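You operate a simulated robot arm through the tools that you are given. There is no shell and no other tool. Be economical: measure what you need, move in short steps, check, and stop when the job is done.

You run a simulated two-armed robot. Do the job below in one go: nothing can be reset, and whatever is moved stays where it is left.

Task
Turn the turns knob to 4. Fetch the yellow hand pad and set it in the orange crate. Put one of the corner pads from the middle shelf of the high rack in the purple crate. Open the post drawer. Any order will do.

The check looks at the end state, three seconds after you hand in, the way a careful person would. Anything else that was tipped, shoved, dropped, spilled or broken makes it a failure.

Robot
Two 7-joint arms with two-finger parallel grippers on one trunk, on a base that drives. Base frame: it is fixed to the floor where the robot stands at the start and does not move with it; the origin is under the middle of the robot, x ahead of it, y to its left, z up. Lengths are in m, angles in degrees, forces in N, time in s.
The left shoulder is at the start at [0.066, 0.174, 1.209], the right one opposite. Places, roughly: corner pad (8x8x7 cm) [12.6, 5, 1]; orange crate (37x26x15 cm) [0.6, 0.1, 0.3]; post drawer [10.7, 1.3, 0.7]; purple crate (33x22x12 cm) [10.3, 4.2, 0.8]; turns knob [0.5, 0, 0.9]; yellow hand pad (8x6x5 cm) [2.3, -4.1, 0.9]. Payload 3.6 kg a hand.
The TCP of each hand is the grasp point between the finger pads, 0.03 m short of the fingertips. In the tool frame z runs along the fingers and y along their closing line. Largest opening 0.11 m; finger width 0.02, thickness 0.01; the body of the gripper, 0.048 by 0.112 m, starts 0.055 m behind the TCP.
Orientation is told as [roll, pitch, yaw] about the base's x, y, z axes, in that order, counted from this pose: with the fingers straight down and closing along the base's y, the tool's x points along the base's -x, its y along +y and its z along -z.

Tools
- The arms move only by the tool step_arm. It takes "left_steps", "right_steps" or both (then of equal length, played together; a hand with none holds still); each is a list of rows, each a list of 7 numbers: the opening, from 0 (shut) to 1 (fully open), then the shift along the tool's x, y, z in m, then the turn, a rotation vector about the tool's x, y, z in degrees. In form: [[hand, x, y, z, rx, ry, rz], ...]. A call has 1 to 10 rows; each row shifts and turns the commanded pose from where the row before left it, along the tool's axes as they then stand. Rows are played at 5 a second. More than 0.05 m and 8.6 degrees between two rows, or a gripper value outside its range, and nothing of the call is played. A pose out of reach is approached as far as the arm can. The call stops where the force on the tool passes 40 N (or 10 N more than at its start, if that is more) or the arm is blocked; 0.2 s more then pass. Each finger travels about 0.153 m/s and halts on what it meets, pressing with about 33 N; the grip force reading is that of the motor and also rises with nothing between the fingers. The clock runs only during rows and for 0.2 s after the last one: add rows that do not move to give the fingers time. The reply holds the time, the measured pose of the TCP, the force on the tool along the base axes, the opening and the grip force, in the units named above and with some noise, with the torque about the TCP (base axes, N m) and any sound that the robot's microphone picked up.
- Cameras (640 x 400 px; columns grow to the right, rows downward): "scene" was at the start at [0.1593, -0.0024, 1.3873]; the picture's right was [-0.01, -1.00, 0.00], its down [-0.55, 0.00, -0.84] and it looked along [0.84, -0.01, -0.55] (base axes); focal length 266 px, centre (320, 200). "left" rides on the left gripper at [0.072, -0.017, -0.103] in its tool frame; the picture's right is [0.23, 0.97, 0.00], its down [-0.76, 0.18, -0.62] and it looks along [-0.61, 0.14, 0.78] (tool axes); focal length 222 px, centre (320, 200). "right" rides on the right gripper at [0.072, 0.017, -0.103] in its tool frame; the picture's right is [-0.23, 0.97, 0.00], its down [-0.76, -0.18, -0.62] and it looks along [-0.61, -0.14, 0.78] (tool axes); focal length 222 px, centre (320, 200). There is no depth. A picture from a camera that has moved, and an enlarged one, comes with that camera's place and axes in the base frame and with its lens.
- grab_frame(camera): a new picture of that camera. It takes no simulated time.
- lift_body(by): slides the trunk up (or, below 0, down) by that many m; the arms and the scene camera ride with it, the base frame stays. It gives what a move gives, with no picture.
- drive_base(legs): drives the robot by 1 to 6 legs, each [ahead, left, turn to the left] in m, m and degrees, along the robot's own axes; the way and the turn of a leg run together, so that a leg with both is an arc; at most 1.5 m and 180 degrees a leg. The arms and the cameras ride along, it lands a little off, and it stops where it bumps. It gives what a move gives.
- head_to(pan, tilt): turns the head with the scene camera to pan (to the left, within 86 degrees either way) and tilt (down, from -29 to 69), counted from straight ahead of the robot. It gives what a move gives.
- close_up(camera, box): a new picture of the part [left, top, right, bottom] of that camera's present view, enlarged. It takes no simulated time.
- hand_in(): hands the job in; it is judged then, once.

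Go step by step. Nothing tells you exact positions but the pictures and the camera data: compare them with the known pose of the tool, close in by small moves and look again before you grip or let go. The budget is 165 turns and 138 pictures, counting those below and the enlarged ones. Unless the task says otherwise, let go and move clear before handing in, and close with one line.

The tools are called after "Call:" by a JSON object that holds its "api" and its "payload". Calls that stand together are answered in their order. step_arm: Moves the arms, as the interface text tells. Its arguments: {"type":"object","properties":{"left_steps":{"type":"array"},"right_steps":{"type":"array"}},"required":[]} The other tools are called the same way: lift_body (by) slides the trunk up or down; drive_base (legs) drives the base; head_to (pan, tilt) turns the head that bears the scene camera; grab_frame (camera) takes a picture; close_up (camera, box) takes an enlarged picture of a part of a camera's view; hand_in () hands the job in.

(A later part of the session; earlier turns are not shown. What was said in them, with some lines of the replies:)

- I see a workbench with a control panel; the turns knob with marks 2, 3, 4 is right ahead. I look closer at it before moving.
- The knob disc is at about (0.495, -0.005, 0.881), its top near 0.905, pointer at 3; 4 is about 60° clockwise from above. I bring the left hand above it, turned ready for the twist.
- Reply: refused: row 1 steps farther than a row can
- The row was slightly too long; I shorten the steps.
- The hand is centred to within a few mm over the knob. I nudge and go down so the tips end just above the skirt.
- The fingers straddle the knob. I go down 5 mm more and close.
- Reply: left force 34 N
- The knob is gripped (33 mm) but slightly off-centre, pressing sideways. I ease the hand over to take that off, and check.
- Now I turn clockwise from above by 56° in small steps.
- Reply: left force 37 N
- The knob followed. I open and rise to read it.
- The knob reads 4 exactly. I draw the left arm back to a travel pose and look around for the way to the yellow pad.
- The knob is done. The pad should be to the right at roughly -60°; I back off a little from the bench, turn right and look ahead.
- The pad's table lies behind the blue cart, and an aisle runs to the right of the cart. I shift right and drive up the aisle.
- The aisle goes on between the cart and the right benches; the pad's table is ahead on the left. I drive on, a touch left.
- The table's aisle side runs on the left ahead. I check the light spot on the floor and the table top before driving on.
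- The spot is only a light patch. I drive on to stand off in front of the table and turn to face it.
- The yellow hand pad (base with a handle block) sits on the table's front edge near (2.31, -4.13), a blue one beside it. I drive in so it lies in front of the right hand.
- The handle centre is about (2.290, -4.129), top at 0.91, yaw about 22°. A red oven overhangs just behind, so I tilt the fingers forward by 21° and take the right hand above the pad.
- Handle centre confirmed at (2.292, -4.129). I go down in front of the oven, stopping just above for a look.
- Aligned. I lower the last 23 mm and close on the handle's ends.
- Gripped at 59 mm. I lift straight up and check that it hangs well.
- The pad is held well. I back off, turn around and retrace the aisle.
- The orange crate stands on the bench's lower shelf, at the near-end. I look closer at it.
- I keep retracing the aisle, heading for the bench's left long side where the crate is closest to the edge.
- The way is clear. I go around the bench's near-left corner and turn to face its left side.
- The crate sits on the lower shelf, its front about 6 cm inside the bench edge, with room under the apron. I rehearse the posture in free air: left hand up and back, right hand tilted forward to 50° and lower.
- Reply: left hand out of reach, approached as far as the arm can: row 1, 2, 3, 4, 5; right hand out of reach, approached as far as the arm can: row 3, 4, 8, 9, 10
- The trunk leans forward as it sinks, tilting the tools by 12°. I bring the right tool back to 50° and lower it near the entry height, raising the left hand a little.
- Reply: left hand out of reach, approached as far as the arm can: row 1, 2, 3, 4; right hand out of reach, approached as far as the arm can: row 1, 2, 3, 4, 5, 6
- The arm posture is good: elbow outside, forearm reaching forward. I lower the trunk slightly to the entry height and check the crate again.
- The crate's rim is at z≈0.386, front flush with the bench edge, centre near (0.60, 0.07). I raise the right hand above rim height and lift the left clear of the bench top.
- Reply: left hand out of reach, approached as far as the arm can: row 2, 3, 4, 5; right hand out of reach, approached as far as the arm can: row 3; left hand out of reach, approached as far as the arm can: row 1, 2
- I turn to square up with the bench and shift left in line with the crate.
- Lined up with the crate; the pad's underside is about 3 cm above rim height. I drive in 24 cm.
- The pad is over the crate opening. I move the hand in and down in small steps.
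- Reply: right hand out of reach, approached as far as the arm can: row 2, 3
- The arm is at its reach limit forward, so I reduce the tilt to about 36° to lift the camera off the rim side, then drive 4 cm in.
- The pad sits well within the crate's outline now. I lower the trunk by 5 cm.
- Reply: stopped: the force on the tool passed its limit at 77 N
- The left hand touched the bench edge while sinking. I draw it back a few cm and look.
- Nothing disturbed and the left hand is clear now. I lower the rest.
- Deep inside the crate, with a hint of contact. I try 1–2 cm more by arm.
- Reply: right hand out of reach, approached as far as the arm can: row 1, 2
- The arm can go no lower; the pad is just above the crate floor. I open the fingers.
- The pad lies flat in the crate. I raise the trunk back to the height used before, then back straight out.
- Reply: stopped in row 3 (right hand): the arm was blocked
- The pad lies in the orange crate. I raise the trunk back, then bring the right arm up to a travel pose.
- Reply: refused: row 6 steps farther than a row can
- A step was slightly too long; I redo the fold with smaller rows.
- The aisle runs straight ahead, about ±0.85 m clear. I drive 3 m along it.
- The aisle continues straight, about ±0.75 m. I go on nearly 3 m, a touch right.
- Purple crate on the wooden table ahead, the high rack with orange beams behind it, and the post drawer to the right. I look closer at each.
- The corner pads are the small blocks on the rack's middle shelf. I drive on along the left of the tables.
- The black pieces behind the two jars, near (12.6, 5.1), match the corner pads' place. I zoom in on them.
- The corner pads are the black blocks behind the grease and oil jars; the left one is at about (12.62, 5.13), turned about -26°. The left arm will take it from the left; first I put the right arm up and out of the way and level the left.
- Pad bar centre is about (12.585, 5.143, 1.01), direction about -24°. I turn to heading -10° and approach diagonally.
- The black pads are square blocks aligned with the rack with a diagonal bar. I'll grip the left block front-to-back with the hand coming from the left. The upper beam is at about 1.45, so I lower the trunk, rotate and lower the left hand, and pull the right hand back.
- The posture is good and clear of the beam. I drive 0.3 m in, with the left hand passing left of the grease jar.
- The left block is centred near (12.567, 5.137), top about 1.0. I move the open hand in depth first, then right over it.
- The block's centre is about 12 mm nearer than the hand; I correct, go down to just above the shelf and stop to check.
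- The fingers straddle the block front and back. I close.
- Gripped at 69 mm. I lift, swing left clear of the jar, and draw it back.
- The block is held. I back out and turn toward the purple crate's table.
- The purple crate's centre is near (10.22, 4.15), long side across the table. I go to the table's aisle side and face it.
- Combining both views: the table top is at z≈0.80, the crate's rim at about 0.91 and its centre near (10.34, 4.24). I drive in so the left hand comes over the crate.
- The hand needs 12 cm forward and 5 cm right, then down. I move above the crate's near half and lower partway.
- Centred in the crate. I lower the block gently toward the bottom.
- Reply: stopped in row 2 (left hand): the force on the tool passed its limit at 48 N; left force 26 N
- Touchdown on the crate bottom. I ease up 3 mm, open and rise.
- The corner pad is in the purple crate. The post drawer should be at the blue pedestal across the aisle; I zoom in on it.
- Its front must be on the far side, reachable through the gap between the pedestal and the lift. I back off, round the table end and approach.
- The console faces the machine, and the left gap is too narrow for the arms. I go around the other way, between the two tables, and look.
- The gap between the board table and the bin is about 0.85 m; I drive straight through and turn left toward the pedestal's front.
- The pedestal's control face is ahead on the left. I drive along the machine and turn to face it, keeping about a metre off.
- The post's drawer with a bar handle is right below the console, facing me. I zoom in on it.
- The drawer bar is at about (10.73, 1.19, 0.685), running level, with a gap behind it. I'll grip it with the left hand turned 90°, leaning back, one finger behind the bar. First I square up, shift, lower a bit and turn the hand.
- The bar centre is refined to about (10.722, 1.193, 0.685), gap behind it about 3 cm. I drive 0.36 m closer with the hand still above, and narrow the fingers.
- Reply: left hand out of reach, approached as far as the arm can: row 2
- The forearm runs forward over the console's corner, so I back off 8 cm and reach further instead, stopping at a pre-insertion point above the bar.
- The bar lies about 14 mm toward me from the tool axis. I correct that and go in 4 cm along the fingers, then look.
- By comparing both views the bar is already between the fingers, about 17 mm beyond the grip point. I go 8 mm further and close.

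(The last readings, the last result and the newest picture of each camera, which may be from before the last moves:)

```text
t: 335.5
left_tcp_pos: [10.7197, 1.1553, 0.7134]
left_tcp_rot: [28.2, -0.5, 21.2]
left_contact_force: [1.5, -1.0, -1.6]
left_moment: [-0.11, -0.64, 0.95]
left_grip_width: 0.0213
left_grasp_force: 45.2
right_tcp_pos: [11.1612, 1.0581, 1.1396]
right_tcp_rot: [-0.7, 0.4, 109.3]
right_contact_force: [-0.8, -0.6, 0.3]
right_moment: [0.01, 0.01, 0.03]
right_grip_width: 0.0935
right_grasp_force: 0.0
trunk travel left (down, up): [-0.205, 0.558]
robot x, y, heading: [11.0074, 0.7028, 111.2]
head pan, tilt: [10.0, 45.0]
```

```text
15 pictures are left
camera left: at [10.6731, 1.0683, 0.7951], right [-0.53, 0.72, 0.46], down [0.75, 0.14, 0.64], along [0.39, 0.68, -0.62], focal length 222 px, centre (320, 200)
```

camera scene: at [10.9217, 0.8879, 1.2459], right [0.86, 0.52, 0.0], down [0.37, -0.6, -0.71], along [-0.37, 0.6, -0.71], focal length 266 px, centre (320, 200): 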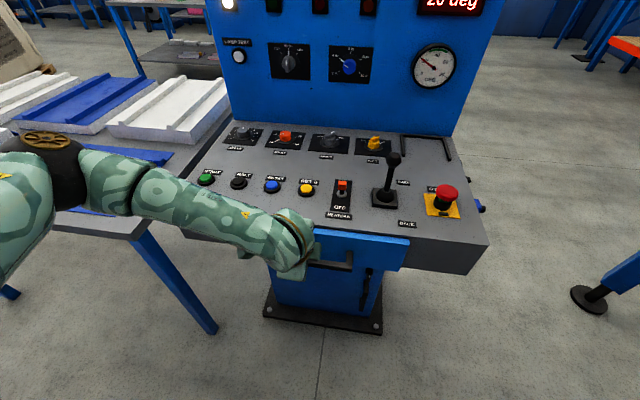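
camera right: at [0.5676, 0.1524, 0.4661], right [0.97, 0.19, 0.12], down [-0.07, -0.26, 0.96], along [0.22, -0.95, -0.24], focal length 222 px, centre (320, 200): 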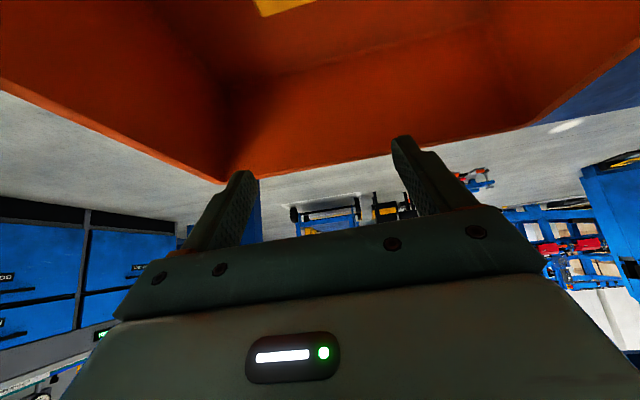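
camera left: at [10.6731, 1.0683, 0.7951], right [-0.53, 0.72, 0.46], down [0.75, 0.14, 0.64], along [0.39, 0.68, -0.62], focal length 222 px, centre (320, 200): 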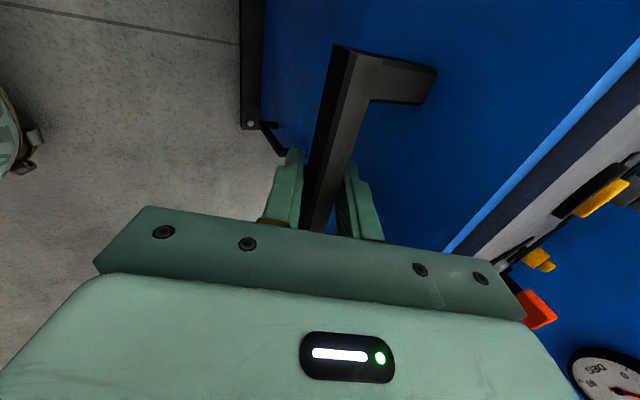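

The bar is gripped. I pull by backing the base 10 cm and check.

Call:
{"api": "drive_base", "payload": {"legs": [[-0.1, 0, 0]]}}

Call:
{"api": "grab_frame", "payload": {"camera": "scene"}}

```text
t: 336.6
left_tcp_pos: [10.756, 1.0633, 0.7131]
left_tcp_rot: [28.2, -0.7, 21.1]
left_contact_force: [17.1, 7.2, -9.9]
left_moment: [0.17, -0.75, 0.68]
left_grip_width: 0.0216
left_grasp_force: 44.7
right_tcp_pos: [11.1977, 0.9675, 1.1405]
right_tcp_rot: [-0.7, 0.4, 109.4]
right_contact_force: [0.6, -1.1, -0.5]
right_moment: [-0.02, 0.03, 0.0]
right_grip_width: 0.0934
right_grasp_force: 0.2
trunk travel left (down, up): [-0.205, 0.558]
robot x, y, heading: [11.044, 0.6095, 111.2]
head pan, tilt: [10.0, 45.0]
```

```text
14 pictures are left
camera scene: at [10.9585, 0.7975, 1.2457], right [0.85, 0.52, 0.0], down [0.37, -0.61, -0.71], along [-0.37, 0.6, -0.71], focal length 266 px, centre (320, 200)
```

scene: 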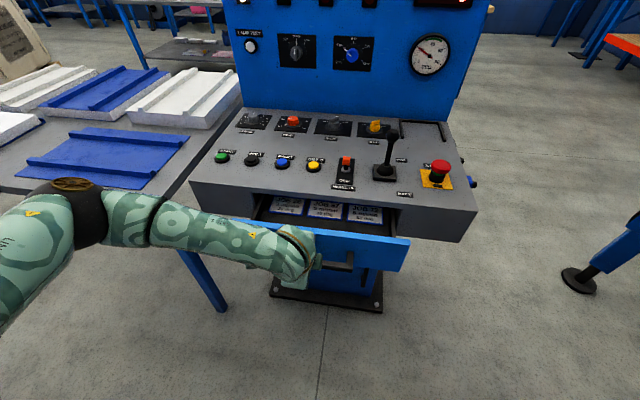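

The drawer is sliding open. I pull another 14 cm.

Call:
{"api": "drive_base", "payload": {"legs": [[-0.14, -0.008, 0]]}}

Call:
{"api": "grab_frame", "payload": {"camera": "scene"}}

```text
t: 337.9
left_tcp_pos: [10.8101, 0.9358, 0.714]
left_tcp_rot: [28.3, -0.8, 21.3]
left_contact_force: [-30.6, -11.7, 5.3]
left_moment: [-0.12, -0.46, 0.9]
left_grip_width: 0.0214
left_grasp_force: 45.4
right_tcp_pos: [11.2513, 0.8399, 1.1406]
right_tcp_rot: [-0.9, 0.3, 109.3]
right_contact_force: [0.0, 0.6, 0.3]
right_moment: [0.01, 0.02, 0.0]
right_grip_width: 0.0934
right_grasp_force: 0.2
trunk travel left (down, up): [-0.205, 0.558]
robot x, y, heading: [11.0976, 0.4873, 111.3]
head pan, tilt: [10.0, 45.0]
```

```text
13 pictures are left
camera scene: at [11.0116, 0.6694, 1.246], right [0.85, 0.52, 0.0], down [0.37, -0.6, -0.71], along [-0.37, 0.61, -0.71], focal length 266 px, centre (320, 200)
```

scene: 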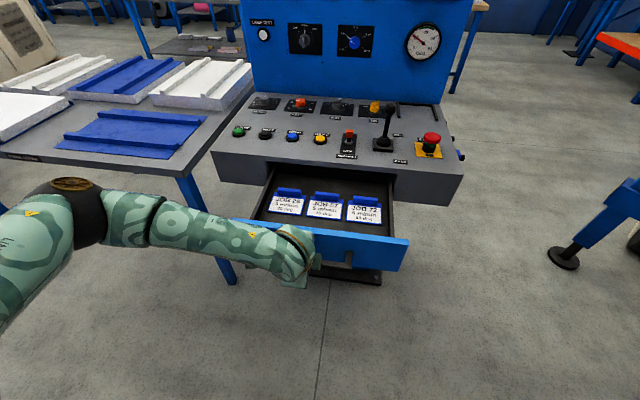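

Call:
{"api": "drive_base", "payload": {"legs": [[-0.06, 0.006, 0]]}}

Call:
{"api": "grab_frame", "payload": {"camera": "scene"}}

```text
t: 338.9
left_tcp_pos: [10.8167, 0.9099, 0.7213]
left_tcp_rot: [29.8, -0.6, 21.9]
left_contact_force: [-0.6, -2.3, 5.1]
left_moment: [-0.25, -0.4, 0.89]
left_grip_width: 0.0214
left_grasp_force: 44.8
right_tcp_pos: [11.2655, 0.8018, 1.139]
right_tcp_rot: [-0.6, 0.3, 109.2]
right_contact_force: [-0.4, 1.2, -0.6]
right_moment: [-0.01, 0.01, 0.0]
right_grip_width: 0.0936
right_grasp_force: 0.1
trunk travel left (down, up): [-0.205, 0.558]
robot x, y, heading: [11.113, 0.4464, 111.2]
head pan, tilt: [10.0, 45.0]
stopped in leg 1: the force on the tool passed its limit at 123 N (the readings are from after the stop); the commanded pose is now the measured one
```

```text
12 pictures are left
camera scene: at [11.0256, 0.6329, 1.246], right [0.86, 0.52, 0.0], down [0.37, -0.61, -0.71], along [-0.37, 0.61, -0.71], focal length 266 px, centre (320, 200)
```

scene: 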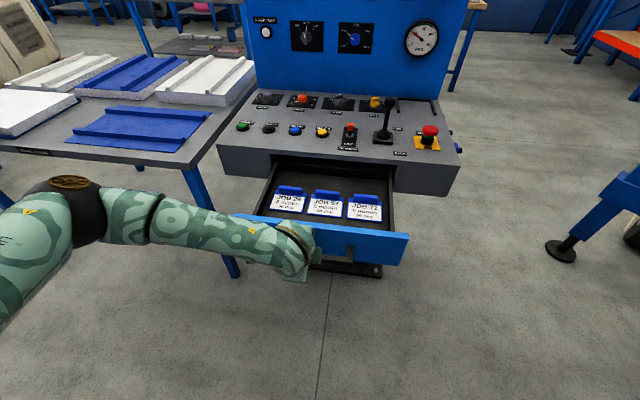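

The drawer reached its end stop: fully open. I open the fingers and withdraw along their axis.

Call:
{"api": "step_arm", "payload": {"left_steps": [[0.28, 0, 0, 0, 0, 0, 0], [0.36, 0, 0, 0, 0, 0, 0], [0.36, 0, 0, 0, 0, 0, 0], [0.36, 0, 0, -0.02, 0, 0, 0], [0.36, 0, 0, -0.03, 0, 0, 0], [0.36, 0, 0, -0.04, 0, 0, 0], [0.36, 0, -0.02, -0.04, 0, 0, 0], [0.36, 0, -0.02, -0.04, 0, 0, 0]]}}

Call:
{"api": "grab_frame", "payload": {"camera": "scene"}}

```text
t: 340.7
left_tcp_pos: [10.8615, 0.7983, 0.8484]
left_tcp_rot: [29.9, -0.4, 21.7]
left_contact_force: [0.5, -0.1, 0.4]
left_moment: [0.01, 0.01, -0.01]
left_grip_width: 0.0396
left_grasp_force: 0.0
right_tcp_pos: [11.2674, 0.8015, 1.1394]
right_tcp_rot: [-0.7, 0.3, 109.1]
right_contact_force: [0.7, 1.0, 0.1]
right_moment: [-0.03, -0.01, 0.01]
right_grip_width: 0.0936
right_grasp_force: 0.1
trunk travel left (down, up): [-0.205, 0.558]
robot x, y, heading: [11.113, 0.4501, 111.1]
head pan, tilt: [10.0, 45.0]
```

```text
11 pictures are left
camera scene: at [11.0261, 0.6333, 1.246], right [0.86, 0.52, 0.0], down [0.36, -0.61, -0.71], along [-0.37, 0.61, -0.71], focal length 266 px, centre (320, 200)
```

scene: 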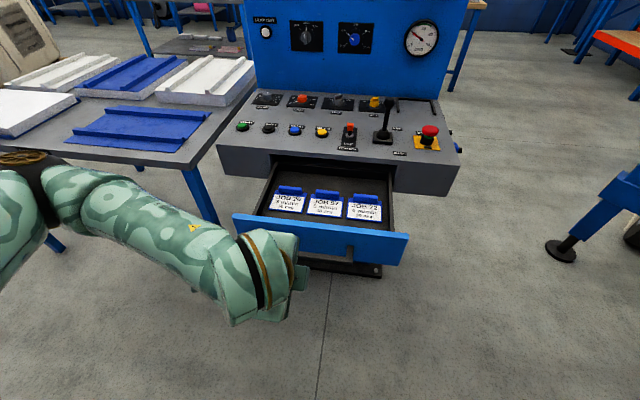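

The drawer stays open and the hand is free. I back off a little and check once more.

Call:
{"api": "drive_base", "payload": {"legs": [[-0.12, 0, 0]]}}

Call:
{"api": "grab_frame", "payload": {"camera": "scene"}}

```text
t: 341.9
left_tcp_pos: [10.9034, 0.6889, 0.8477]
left_tcp_rot: [30.0, -0.5, 21.8]
left_contact_force: [1.2, -0.6, 0.2]
left_moment: [-0.02, 0.0, -0.01]
left_grip_width: 0.0396
left_grasp_force: 0.1
right_tcp_pos: [11.308, 0.6909, 1.1401]
right_tcp_rot: [-0.7, 0.2, 109.3]
right_contact_force: [0.1, 0.9, -0.3]
right_moment: [0.06, 0.01, -0.02]
right_grip_width: 0.0936
right_grasp_force: 0.0
trunk travel left (down, up): [-0.205, 0.558]
robot x, y, heading: [11.1518, 0.3408, 111.1]
head pan, tilt: [10.0, 45.0]
```

```text
10 pictures are left
camera scene: at [11.068, 0.5231, 1.2462], right [0.86, 0.52, 0.0], down [0.37, -0.6, -0.71], along [-0.37, 0.61, -0.71], focal length 266 px, centre (320, 200)
```

scene: 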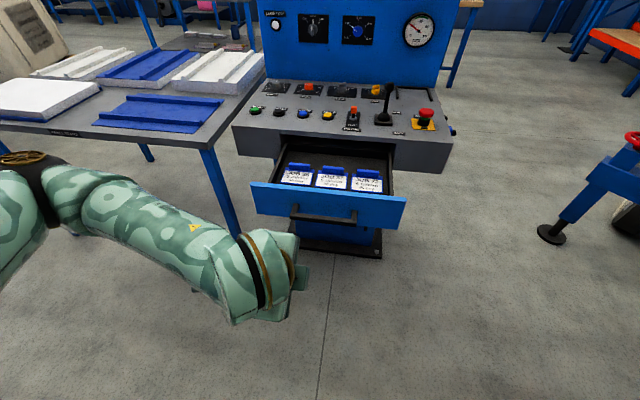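

All four jobs are done: the knob is at 4, the yellow pad is in the orange crate, the corner pad is in the purple crate, and the drawer is open with the hands clear. I hand in.

Call:
{"api": "hand_in", "payload": {}}

```text
The job is handed in.
```

I turned the turns knob to 4, set the yellow hand pad in the orange crate, put one corner pad in the purple crate, opened the post drawer to its stop, and handed in with both hands clear; the left hand bumped the bench edge once, and the purple crate may have shifted about 1 cm.
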